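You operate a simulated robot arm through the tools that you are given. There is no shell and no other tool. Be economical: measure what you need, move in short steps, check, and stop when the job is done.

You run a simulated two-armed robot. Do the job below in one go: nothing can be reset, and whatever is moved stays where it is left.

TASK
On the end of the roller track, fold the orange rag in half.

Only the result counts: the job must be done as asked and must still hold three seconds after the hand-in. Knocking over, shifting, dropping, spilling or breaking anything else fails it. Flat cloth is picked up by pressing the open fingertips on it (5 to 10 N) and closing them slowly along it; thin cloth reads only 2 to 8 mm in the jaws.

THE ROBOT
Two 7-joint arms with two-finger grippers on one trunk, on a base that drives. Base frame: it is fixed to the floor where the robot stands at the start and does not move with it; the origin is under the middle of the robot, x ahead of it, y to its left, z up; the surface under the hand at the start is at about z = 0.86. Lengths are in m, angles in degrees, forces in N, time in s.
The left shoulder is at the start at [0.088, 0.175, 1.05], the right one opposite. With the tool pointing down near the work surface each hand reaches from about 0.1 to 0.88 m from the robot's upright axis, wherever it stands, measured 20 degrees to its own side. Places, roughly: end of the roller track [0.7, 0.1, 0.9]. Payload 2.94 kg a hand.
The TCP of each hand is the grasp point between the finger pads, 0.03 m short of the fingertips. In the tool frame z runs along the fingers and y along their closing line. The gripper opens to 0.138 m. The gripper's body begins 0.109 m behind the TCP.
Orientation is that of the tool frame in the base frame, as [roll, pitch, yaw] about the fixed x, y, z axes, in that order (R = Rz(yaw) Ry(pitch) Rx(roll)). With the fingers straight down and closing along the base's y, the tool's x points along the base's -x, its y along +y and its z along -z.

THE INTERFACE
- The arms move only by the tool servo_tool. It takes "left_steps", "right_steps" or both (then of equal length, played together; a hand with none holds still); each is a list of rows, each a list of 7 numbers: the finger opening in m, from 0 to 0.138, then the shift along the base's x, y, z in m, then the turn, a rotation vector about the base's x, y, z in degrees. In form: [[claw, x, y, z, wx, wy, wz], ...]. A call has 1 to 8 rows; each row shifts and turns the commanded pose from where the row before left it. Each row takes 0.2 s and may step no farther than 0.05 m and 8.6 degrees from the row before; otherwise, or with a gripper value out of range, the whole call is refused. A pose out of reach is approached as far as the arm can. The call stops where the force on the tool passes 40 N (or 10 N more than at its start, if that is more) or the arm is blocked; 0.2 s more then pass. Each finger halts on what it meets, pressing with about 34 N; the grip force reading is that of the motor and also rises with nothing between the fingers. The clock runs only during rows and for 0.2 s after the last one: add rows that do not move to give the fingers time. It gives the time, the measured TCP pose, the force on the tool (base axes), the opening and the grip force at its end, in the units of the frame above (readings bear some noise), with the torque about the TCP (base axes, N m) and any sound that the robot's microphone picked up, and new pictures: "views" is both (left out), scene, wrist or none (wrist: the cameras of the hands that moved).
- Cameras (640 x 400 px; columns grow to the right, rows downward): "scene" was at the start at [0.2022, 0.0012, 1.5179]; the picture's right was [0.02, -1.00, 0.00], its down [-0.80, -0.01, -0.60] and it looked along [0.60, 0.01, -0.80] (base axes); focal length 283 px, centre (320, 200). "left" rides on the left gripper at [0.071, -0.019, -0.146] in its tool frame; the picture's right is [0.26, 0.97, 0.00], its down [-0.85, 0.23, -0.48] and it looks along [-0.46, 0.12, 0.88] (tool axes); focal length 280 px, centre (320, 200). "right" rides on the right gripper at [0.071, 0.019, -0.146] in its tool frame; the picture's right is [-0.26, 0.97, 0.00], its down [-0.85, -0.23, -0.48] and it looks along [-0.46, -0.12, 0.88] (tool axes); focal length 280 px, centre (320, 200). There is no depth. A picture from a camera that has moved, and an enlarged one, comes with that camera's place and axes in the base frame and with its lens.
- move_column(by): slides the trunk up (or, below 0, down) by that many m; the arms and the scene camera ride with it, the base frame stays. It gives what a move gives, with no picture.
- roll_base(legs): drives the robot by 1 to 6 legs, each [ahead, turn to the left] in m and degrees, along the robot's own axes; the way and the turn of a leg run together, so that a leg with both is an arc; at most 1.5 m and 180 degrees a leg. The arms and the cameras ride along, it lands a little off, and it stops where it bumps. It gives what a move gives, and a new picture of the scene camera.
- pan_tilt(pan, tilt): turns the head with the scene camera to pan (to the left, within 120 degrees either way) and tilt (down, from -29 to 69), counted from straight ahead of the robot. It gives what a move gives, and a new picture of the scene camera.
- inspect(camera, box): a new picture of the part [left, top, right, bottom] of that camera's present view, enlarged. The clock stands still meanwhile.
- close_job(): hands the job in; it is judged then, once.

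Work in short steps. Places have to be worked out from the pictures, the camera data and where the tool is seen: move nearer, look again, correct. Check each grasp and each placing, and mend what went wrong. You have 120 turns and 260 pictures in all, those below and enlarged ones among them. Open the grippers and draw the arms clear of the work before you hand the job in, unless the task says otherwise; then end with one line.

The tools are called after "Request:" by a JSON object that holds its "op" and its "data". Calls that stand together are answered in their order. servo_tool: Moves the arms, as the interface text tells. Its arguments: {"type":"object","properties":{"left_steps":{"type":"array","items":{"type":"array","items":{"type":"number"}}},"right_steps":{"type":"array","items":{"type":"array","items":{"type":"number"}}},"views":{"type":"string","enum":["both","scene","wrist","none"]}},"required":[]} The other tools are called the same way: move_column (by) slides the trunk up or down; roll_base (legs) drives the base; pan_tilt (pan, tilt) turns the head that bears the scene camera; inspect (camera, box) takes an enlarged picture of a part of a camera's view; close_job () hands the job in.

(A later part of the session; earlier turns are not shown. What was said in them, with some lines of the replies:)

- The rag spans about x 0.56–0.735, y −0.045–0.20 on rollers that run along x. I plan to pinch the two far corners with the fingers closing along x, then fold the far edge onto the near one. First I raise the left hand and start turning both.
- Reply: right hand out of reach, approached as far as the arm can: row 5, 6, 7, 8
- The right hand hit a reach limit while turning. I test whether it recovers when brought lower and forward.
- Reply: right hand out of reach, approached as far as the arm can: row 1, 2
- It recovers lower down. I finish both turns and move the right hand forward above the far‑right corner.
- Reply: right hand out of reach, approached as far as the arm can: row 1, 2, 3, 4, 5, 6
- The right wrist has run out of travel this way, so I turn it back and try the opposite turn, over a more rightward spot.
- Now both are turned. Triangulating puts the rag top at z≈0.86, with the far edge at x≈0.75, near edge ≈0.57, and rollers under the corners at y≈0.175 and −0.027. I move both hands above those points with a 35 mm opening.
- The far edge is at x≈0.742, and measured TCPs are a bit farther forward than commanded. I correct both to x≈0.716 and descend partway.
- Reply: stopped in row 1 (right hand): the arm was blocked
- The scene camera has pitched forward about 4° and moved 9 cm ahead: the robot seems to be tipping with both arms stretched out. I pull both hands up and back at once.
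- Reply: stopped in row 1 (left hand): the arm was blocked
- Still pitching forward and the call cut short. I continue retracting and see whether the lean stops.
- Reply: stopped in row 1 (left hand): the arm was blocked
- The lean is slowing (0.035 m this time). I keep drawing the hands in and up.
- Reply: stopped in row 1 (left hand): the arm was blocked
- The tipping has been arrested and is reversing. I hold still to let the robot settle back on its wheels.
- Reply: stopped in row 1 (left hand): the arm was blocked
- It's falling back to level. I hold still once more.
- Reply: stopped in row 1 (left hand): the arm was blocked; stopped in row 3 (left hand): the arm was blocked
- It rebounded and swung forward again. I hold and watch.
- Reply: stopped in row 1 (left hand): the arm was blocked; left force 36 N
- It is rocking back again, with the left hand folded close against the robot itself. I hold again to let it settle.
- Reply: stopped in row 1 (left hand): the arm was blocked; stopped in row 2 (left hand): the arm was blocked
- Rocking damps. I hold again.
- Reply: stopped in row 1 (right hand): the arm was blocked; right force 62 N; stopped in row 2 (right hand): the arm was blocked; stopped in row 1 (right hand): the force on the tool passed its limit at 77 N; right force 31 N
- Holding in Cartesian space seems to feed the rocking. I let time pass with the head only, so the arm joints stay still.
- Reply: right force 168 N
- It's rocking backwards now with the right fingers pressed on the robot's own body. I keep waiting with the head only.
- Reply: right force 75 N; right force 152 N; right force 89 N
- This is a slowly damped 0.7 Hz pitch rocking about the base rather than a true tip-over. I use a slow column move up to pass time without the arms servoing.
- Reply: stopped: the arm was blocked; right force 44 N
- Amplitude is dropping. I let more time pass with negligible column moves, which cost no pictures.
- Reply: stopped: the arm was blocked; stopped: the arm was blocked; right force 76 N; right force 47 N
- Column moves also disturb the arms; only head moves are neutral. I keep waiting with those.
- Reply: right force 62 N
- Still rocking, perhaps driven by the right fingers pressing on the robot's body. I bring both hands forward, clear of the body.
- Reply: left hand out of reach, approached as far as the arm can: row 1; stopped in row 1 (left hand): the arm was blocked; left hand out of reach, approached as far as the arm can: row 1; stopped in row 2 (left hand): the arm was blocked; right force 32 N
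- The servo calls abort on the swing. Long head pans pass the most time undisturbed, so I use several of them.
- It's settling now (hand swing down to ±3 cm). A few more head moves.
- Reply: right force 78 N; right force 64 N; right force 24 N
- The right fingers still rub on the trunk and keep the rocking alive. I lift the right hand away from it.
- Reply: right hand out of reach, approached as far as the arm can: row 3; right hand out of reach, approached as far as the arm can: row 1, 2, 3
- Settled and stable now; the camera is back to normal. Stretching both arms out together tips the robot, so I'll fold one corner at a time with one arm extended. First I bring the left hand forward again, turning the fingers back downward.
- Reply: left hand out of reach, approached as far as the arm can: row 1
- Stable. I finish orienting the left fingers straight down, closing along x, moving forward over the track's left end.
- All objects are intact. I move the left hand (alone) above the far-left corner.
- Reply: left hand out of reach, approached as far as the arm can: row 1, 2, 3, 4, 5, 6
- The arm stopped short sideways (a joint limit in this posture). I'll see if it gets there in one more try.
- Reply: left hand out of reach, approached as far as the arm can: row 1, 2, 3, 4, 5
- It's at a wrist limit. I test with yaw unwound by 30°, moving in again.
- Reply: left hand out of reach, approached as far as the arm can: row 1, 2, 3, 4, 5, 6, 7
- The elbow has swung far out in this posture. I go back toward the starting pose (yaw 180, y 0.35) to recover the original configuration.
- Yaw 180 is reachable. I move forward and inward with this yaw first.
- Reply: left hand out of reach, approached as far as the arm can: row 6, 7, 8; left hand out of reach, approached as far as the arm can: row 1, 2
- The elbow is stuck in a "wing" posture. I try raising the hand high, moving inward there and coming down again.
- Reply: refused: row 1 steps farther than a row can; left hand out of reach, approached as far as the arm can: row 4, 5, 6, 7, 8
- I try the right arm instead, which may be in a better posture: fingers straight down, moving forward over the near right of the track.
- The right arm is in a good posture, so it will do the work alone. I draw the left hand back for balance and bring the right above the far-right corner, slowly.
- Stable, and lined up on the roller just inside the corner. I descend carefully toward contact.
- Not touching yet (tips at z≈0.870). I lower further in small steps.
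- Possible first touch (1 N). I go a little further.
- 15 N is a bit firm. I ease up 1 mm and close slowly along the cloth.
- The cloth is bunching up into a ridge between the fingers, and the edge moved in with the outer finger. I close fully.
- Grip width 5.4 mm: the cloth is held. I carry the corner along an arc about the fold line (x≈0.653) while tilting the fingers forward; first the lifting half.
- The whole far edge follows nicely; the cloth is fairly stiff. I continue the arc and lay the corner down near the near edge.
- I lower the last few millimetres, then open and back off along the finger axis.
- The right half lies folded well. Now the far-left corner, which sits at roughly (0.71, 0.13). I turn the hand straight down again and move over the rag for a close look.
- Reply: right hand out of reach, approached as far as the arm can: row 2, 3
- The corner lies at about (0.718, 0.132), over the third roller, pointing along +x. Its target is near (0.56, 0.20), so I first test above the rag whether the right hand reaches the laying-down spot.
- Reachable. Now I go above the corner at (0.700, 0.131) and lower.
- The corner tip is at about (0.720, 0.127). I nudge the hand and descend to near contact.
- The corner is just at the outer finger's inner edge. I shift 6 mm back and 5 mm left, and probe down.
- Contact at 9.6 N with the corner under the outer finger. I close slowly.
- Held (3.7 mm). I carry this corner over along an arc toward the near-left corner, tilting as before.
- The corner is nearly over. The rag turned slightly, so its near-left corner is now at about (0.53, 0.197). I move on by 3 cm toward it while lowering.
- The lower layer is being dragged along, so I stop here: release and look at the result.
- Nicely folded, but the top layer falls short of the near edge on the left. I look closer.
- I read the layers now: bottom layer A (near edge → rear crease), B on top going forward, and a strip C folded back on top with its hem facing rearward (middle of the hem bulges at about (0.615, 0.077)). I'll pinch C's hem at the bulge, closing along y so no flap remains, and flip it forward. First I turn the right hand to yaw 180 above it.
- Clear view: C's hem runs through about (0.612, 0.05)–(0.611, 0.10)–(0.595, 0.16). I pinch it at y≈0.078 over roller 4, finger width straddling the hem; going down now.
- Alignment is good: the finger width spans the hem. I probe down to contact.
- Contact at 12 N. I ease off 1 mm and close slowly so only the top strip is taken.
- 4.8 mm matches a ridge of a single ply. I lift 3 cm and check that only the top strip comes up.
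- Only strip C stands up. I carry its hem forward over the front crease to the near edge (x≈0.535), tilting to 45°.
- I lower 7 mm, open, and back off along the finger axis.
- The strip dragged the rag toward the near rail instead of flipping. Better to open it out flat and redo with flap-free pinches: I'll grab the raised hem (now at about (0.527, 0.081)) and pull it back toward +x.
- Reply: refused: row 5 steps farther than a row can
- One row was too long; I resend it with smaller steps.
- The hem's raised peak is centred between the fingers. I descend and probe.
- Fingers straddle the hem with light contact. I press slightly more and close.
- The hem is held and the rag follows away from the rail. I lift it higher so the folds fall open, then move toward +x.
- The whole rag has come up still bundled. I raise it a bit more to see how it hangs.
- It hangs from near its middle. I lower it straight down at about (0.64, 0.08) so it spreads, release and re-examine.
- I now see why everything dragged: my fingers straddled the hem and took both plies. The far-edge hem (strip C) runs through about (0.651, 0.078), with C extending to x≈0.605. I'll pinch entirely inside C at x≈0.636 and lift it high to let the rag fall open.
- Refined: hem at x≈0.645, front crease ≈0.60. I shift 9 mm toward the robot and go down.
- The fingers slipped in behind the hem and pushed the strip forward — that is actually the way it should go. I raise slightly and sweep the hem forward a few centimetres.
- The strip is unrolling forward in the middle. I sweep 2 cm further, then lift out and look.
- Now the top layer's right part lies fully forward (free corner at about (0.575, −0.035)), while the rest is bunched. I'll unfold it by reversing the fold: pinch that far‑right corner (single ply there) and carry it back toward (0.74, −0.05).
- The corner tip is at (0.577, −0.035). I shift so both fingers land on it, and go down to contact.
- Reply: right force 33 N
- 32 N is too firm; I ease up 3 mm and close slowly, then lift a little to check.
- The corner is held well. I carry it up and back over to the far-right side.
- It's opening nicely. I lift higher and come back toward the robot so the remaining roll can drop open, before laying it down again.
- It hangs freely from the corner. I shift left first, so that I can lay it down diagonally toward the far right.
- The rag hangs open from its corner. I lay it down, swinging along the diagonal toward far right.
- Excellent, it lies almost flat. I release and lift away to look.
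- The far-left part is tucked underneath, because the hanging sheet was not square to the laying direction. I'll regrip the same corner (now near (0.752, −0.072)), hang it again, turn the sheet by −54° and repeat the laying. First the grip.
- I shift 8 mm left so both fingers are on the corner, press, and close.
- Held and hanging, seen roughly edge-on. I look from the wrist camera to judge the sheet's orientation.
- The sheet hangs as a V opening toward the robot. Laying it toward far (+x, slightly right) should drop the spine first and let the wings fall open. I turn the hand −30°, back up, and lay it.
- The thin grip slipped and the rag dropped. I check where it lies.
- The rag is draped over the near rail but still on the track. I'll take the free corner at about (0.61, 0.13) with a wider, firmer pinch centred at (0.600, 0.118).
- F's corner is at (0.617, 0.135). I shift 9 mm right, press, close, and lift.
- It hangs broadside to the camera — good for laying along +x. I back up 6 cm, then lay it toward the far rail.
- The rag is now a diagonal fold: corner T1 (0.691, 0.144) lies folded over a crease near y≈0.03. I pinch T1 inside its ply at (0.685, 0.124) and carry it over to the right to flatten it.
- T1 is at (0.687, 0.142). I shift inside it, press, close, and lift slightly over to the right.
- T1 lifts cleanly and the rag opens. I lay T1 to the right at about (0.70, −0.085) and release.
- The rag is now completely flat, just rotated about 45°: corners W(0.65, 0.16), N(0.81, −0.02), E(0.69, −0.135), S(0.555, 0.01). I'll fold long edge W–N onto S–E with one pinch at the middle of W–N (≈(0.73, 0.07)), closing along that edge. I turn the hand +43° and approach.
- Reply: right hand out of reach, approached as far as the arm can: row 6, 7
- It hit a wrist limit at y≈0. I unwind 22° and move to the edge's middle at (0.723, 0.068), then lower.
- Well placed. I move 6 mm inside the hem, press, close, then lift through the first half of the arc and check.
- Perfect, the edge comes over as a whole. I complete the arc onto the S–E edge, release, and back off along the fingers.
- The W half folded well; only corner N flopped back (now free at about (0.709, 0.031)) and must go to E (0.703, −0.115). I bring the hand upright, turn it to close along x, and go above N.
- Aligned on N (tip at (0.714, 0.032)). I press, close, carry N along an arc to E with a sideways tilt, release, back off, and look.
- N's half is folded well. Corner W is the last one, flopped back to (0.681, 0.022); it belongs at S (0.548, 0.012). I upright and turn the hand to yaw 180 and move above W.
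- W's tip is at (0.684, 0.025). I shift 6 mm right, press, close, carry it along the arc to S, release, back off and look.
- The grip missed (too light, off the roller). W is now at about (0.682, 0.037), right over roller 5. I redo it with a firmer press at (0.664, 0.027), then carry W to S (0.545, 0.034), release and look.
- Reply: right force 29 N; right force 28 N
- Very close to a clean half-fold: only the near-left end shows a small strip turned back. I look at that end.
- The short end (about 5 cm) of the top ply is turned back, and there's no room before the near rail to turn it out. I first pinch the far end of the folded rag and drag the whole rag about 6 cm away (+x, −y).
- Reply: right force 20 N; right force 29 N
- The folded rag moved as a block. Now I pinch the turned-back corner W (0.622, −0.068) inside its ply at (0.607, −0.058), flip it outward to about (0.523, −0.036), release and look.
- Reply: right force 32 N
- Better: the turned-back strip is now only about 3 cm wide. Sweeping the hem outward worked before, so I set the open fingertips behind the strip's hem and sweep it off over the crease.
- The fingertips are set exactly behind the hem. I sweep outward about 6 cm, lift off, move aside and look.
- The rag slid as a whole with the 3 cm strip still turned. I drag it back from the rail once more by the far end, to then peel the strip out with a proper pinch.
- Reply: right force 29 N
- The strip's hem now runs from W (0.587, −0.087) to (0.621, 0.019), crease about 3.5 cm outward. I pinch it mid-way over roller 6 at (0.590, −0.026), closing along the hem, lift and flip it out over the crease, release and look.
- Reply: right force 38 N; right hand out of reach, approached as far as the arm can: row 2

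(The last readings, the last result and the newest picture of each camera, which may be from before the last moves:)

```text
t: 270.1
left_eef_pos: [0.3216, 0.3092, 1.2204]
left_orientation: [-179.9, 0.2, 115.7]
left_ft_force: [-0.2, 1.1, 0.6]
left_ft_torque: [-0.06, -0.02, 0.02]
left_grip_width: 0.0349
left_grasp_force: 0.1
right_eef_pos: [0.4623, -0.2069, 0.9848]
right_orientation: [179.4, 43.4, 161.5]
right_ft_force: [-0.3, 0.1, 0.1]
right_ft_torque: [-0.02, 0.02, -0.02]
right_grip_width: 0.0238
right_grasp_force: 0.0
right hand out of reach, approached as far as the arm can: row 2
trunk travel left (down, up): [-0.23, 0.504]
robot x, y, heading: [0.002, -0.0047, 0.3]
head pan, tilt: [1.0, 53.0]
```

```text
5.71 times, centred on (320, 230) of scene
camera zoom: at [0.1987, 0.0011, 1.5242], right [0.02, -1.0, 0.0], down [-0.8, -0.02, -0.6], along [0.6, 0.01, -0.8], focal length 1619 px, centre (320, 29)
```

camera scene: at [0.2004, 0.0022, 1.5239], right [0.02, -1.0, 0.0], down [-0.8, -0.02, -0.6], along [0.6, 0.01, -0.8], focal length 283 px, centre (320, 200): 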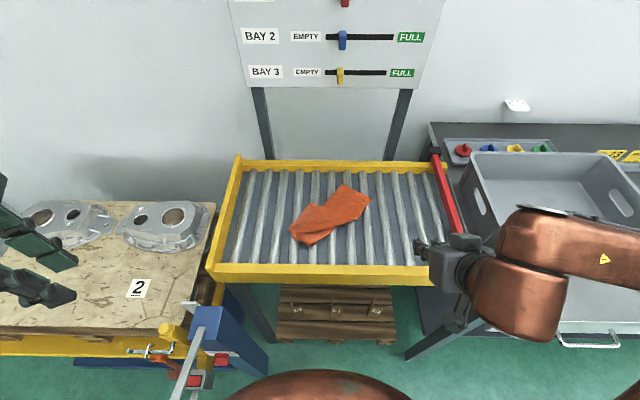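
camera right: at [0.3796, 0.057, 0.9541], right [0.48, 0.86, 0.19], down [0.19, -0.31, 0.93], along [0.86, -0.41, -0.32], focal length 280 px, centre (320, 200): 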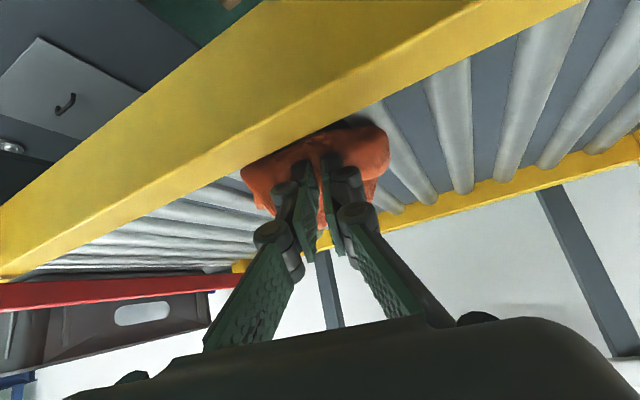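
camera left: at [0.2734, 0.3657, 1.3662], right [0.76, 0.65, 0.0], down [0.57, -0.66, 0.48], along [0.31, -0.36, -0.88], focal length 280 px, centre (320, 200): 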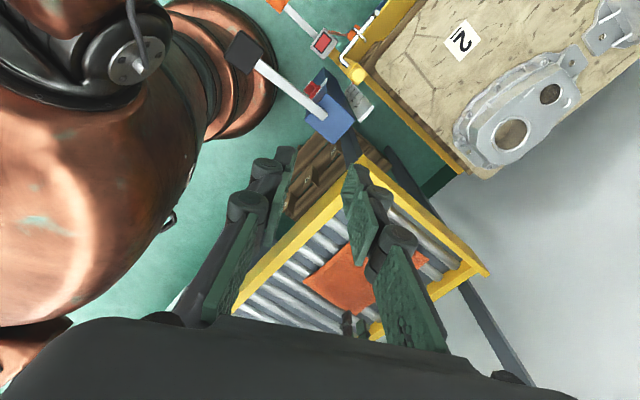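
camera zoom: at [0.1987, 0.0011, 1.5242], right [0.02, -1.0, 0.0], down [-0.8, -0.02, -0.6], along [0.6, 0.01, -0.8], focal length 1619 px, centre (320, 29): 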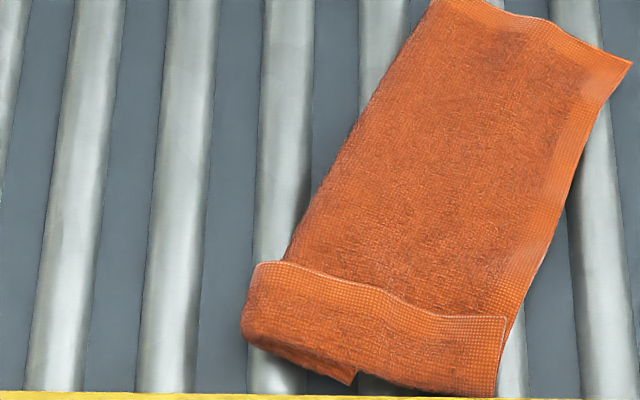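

One last try, with a single-ply (light) pinch: I drag the rag 6 cm away from the rail again, then lightly pinch corner W and flip the strip outward, and look.

Request:
{"op": "servo_tool", "data": {"right_steps": [[0.03, 0.0277, 0.0146, 0.005, 1.65, 5.2, 0], [0.03, 0.0277, 0.0146, 0, 1.65, 5.2, 0], [0.03, 0.0277, 0.0146, 0, 1.65, 5.2, 0], [0.03, 0.0277, 0.0146, 0, 1.65, 5.2, 0], [0.03, 0.0277, 0.0146, 0, 1.65, 5.2, 0], [0.03, 0.0277, 0.0146, 0, 1.65, 5.2, 0], [0.03, 0.0277, 0.0146, 0, 1.65, 5.2, 0], [0.03, 0.0277, 0.0146, 0, 1.65, 5.2, 0]], "views": "none"}}

Request:
{"op": "servo_tool", "data": {"right_steps": [[0.03, 0, 0, -0.045, 0, 0, 0], [0.03, 0, 0, -0.035, 0, 0, 0], [0.03, 0, 0, -0.0195, 0, 0, 0], [0.022, 0, 0, 0, 0, 0, 0], [0.014, 0, 0, 0, 0, 0, 0], [0.006, 0, 0, 0, 0, 0, 0], [0, 0, 0, 0, 0, 0, 0], [0, 0, 0, 0, 0, 0, 0]], "views": "none"}}

Request:
{"op": "servo_tool", "data": {"right_steps": [[0, 0.01, 0, 0.004, 0, 0, 0], [0, 0.01, 0, 0.002, 0, 0, 0], [0, 0.01, 0, 0, 0, 0, 0], [0, 0.01, 0, 0, 0, 0, 0], [0, 0.01, 0, 0, 0, 0, 0], [0, 0.01, 0, -0.004, 0, 0, 0], [0.014, 0, 0, 0, 0, 0, 0], [0.028, 0, 0, 0, 0, 0, 0]], "views": "none"}}

Request:
{"op": "servo_tool", "data": {"right_steps": [[0.028, 0, 0, 0.04, 0, 0, 0], [0.028, 0, 0, 0.04, 0, 0, 0], [0.028, -0.043, 0.0068, 0, 0, 0, 0], [0.028, -0.043, 0.0068, 0, 0, 0, 0], [0.028, -0.043, 0.0068, 0, 0, 0, 0], [0.028, -0.043, 0.0068, 0, 0, 0, 0], [0.028, 0, 0, -0.04, 0, 0, 0], [0.028, 0, 0, 0, 0, 0, 0]], "views": "wrist"}}

Request:
{"op": "inspect", "data": {"camera": "scene", "box": [275, 175, 365, 250]}}

```text
t: 271.9
left_eef_pos: [0.3218, 0.31, 1.2195]
left_orientation: [-179.8, 0.2, 115.6]
left_ft_force: [0.7, 0.7, -0.1]
left_ft_torque: [-0.06, 0.02, 0.0]
left_grip_width: 0.0352
left_grasp_force: 0.0
right_eef_pos: [0.6839, -0.091, 0.9915]
right_orientation: [-179.9, 0.0, 161.9]
right_ft_force: [-1.1, 0.1, -0.5]
right_ft_torque: [-0.02, 0.02, 0.0]
right_grip_width: 0.0298
right_grasp_force: 0.1
trunk travel left (down, up): [-0.23, 0.504]
robot x, y, heading: [0.0025, -0.0036, -0.0]
head pan, tilt: [1.0, 53.0]
```

```text
t: 273.7
left_eef_pos: [0.3199, 0.3077, 1.2208]
left_orientation: [-179.8, 0.3, 115.7]
left_ft_force: [0.3, -0.3, 0.0]
left_ft_torque: [-0.01, 0.01, 0.03]
left_grip_width: 0.0352
left_grasp_force: 0.1
right_eef_pos: [0.6833, -0.0909, 0.8928]
right_orientation: [179.8, -0.1, 161.9]
right_ft_force: [2.6, 0.1, 16.2]
right_ft_torque: [-0.01, -0.06, -0.03]
right_grip_width: 0.0065
right_grasp_force: 33.8
trunk travel left (down, up): [-0.23, 0.504]
robot x, y, heading: [-0.0021, -0.0036, 0.2]
head pan, tilt: [1.0, 53.0]
```

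```text
t: 275.5
left_eef_pos: [0.3212, 0.3104, 1.2203]
left_orientation: [-179.9, 0.2, 115.5]
left_ft_force: [-0.7, -0.5, 0.4]
left_ft_torque: [-0.01, 0.03, 0.03]
left_grip_width: 0.0354
left_grasp_force: 0.0
right_eef_pos: [0.7457, -0.091, 0.8947]
right_orientation: [179.9, 0.0, 162.0]
right_ft_force: [1.5, -0.2, 8.2]
right_ft_torque: [-0.01, 0.0, 0.0]
right_grip_width: 0.0283
right_grasp_force: 0.1
trunk travel left (down, up): [-0.23, 0.504]
robot x, y, heading: [0.0031, -0.0014, 0.1]
head pan, tilt: [1.0, 53.0]
```

```text
t: 277.3
left_eef_pos: [0.3204, 0.3094, 1.2204]
left_orientation: [-179.9, 0.4, 115.6]
left_ft_force: [-0.2, -0.4, 0.0]
left_ft_torque: [-0.04, -0.05, 0.01]
left_grip_width: 0.0351
left_grasp_force: 0.0
right_eef_pos: [0.5694, -0.0654, 0.9329]
right_orientation: [180.0, 0.0, 162.0]
right_ft_force: [-0.3, 0.4, 0.1]
right_ft_torque: [-0.01, 0.0, -0.02]
right_grip_width: 0.0282
right_grasp_force: 0.1
trunk travel left (down, up): [-0.23, 0.504]
robot x, y, heading: [0.0016, 0.0013, 0.2]
head pan, tilt: [1.0, 53.0]
camera right: at [0.5087, -0.0248, 1.0797], right [0.55, 0.84, 0.0], down [0.74, -0.48, 0.48], along [0.4, -0.26, -0.88], focal length 280 px, centre (320, 200)
```

right: 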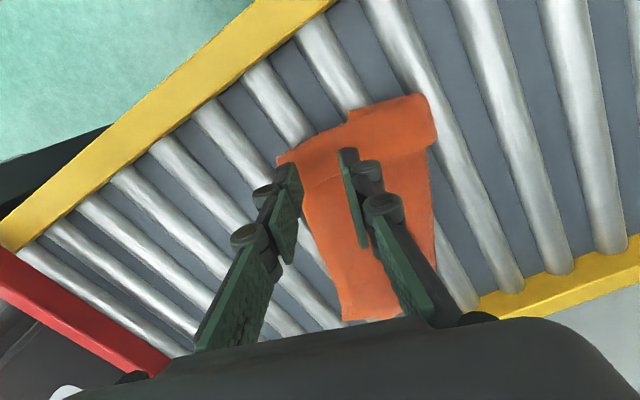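

```text
5.33 times, centred on (320, 212) of scene
camera zoom: at [0.1982, 0.0009, 1.5244], right [0.02, -1.0, 0.0], down [-0.8, -0.02, -0.6], along [0.6, 0.01, -0.8], focal length 1511 px, centre (320, 133)
```

zoom: 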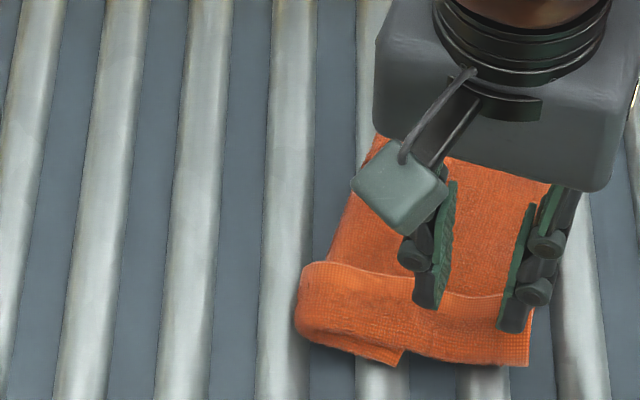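

The hand is over the strip, inside its ply. I press lightly, close, lift higher, flip it outward, release, retreat clear, and take a last look.

Request:
{"op": "servo_tool", "data": {"right_steps": [[0.028, 0.003, 0, -0.02, 0, 0, 0], [0.028, 0, 0, -0.01, 0, 0, 0], [0.028, 0, 0, -0.005, 0, 0, 0], [0.022, 0, 0, 0, 0, 0, 0], [0.016, 0, 0, 0, 0, 0, 0], [0.01, 0, 0, 0, 0, 0, 0], [0.004, 0, 0, 0, 0, 0, 0], [0, 0, 0, 0, 0, 0, 0]], "views": "none"}}

Request:
{"op": "servo_tool", "data": {"right_steps": [[0, 0, 0, 0.025, 0, -5, 0], [0, -0.004, 0, 0.02, 0, -5, 0], [0, -0.012, 0.001, 0.005, 0, -5, 0], [0, -0.016, 0.001, 0, 0, -5, 0], [0, -0.016, 0.001, -0.008, 0, -5, 0], [0, -0.013, 0.001, -0.014, 0, -5, 0], [0, -0.01, 0.001, -0.016, 0, -5, 0], [0, -0.004, 0.001, -0.011, 0, -5, 0]], "views": "none"}}

Request:
{"op": "servo_tool", "data": {"right_steps": [[0, 0, 0, 0, 0, 0, 0], [0.012, 0, 0, 0, 0, 0, 0], [0.024, 0, 0, 0, 0, 0, 0], [0.024, -0.006, 0, 0.007, 0, 0, 0], [0.024, -0.02, 0, 0.03, 0, 0, 0], [0.024, -0.01, -0.02, 0.04, 0, 0, 0], [0.024, 0, -0.045, 0.015, 0, 0, 0], [0.024, 0, -0.045, 0, 0, 0, 0]], "views": "none"}}

Request:
{"op": "servo_tool", "data": {"right_steps": [[0.024, -0.01, -0.04, 0.01, 0, 5, 0], [0.024, -0.02, -0.03, 0.01, 0, 5, 0], [0.024, -0.02, 0, 0.01, 0, 5, 0], [0.024, 0, 0, 0, 0, 5, 0]], "views": "scene"}}

Request:
{"op": "inspect", "data": {"camera": "scene", "box": [275, 180, 375, 265]}}

```text
t: 279.1
left_eef_pos: [0.3214, 0.3088, 1.2193]
left_orientation: [-179.9, 0.2, 115.6]
left_ft_force: [-0.2, 0.8, -0.2]
left_ft_torque: [-0.01, -0.03, -0.02]
left_grip_width: 0.0351
left_grasp_force: 0.0
right_eef_pos: [0.5751, -0.0647, 0.8977]
right_orientation: [179.9, -0.1, 161.8]
right_ft_force: [-0.2, -0.3, 2.3]
right_ft_torque: [-0.01, 0.01, 0.02]
right_grip_width: 0.0047
right_grasp_force: 33.2
trunk travel left (down, up): [-0.23, 0.504]
robot x, y, heading: [0.0041, 0.0029, 0.1]
head pan, tilt: [1.0, 53.0]
```

```text
t: 280.9
left_eef_pos: [0.3206, 0.3096, 1.22]
left_orientation: [-179.9, 0.2, 115.6]
left_ft_force: [-0.8, 0.1, 0.5]
left_ft_torque: [-0.01, 0.0, 0.0]
left_grip_width: 0.0351
left_grasp_force: 0.1
right_eef_pos: [0.5019, -0.0589, 0.8972]
right_orientation: [165.2, 37.8, 157.0]
right_ft_force: [0.1, -1.0, 0.8]
right_ft_torque: [-0.06, 0.01, -0.01]
right_grip_width: 0.0041
right_grasp_force: 33.5
trunk travel left (down, up): [-0.23, 0.504]
robot x, y, heading: [-0.0016, -0.0025, 0.1]
head pan, tilt: [1.0, 53.0]
```

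```text
t: 282.7
left_eef_pos: [0.3207, 0.3073, 1.2204]
left_orientation: [180.0, 0.2, 115.6]
left_ft_force: [0.2, -0.1, 0.5]
left_ft_torque: [0.02, 0.0, 0.0]
left_grip_width: 0.035
left_grasp_force: 0.0
right_eef_pos: [0.4639, -0.1695, 0.991]
right_orientation: [165.3, 37.6, 156.9]
right_ft_force: [-0.9, 0.1, 0.0]
right_ft_torque: [0.03, 0.01, -0.01]
right_grip_width: 0.0239
right_grasp_force: 0.1
trunk travel left (down, up): [-0.23, 0.504]
robot x, y, heading: [0.0011, -0.0011, 0.2]
head pan, tilt: [1.0, 53.0]
```

```text
t: 283.7
left_eef_pos: [0.3224, 0.3096, 1.2207]
left_orientation: [-179.8, 0.2, 115.5]
left_ft_force: [0.0, 0.7, 0.1]
left_ft_torque: [0.02, 0.02, -0.03]
left_grip_width: 0.035
left_grasp_force: 0.0
right_eef_pos: [0.4148, -0.2394, 1.0191]
right_orientation: [173.5, 18.9, 160.8]
right_ft_force: [-0.1, 0.7, 0.4]
right_ft_torque: [-0.04, 0.02, 0.0]
right_grip_width: 0.024
right_grasp_force: 0.1
trunk travel left (down, up): [-0.23, 0.504]
robot x, y, heading: [0.0003, -0.0022, 0.1]
head pan, tilt: [1.0, 53.0]
camera scene: at [0.2001, 0.0004, 1.5239], right [0.02, -1.0, 0.0], down [-0.8, -0.02, -0.6], along [0.6, 0.01, -0.8], focal length 283 px, centre (320, 200)
```

scene: 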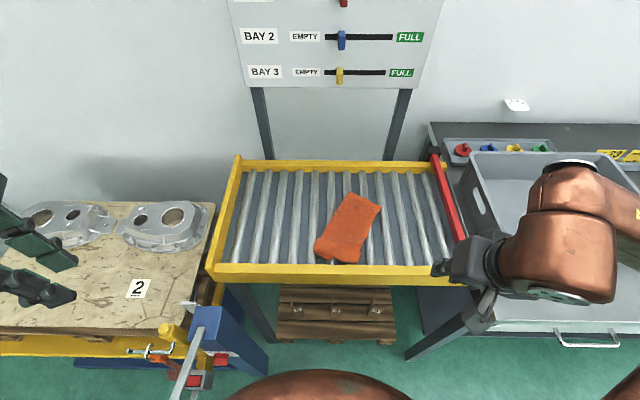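

```text
4.71 times, centred on (325, 222) of scene
camera zoom: at [0.2001, 0.0004, 1.5239], right [0.02, -1.0, 0.0], down [-0.8, -0.02, -0.6], along [0.6, 0.01, -0.8], focal length 1333 px, centre (296, 94)
```

zoom: 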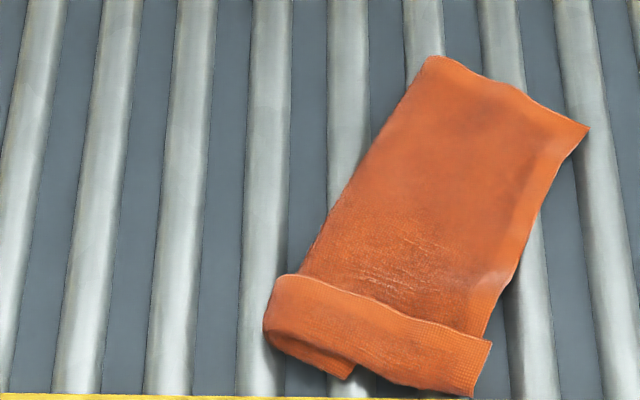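

The rag lies folded in half on the end of the roller track, with a roughly 3 cm strip still turned back at one short end. Both hands are clear, and I'm nearly out of turns, so I hand it in.

Request:
{"op": "close_job", "data": {}}

```text
The job is handed in.
```

I handed in the orange rag folded in half lengthwise on the end of the roller track, but the fold isn't clean. A strip about 3 cm wide is still turned back at one short end, and the rag lies at an angle to where it started.
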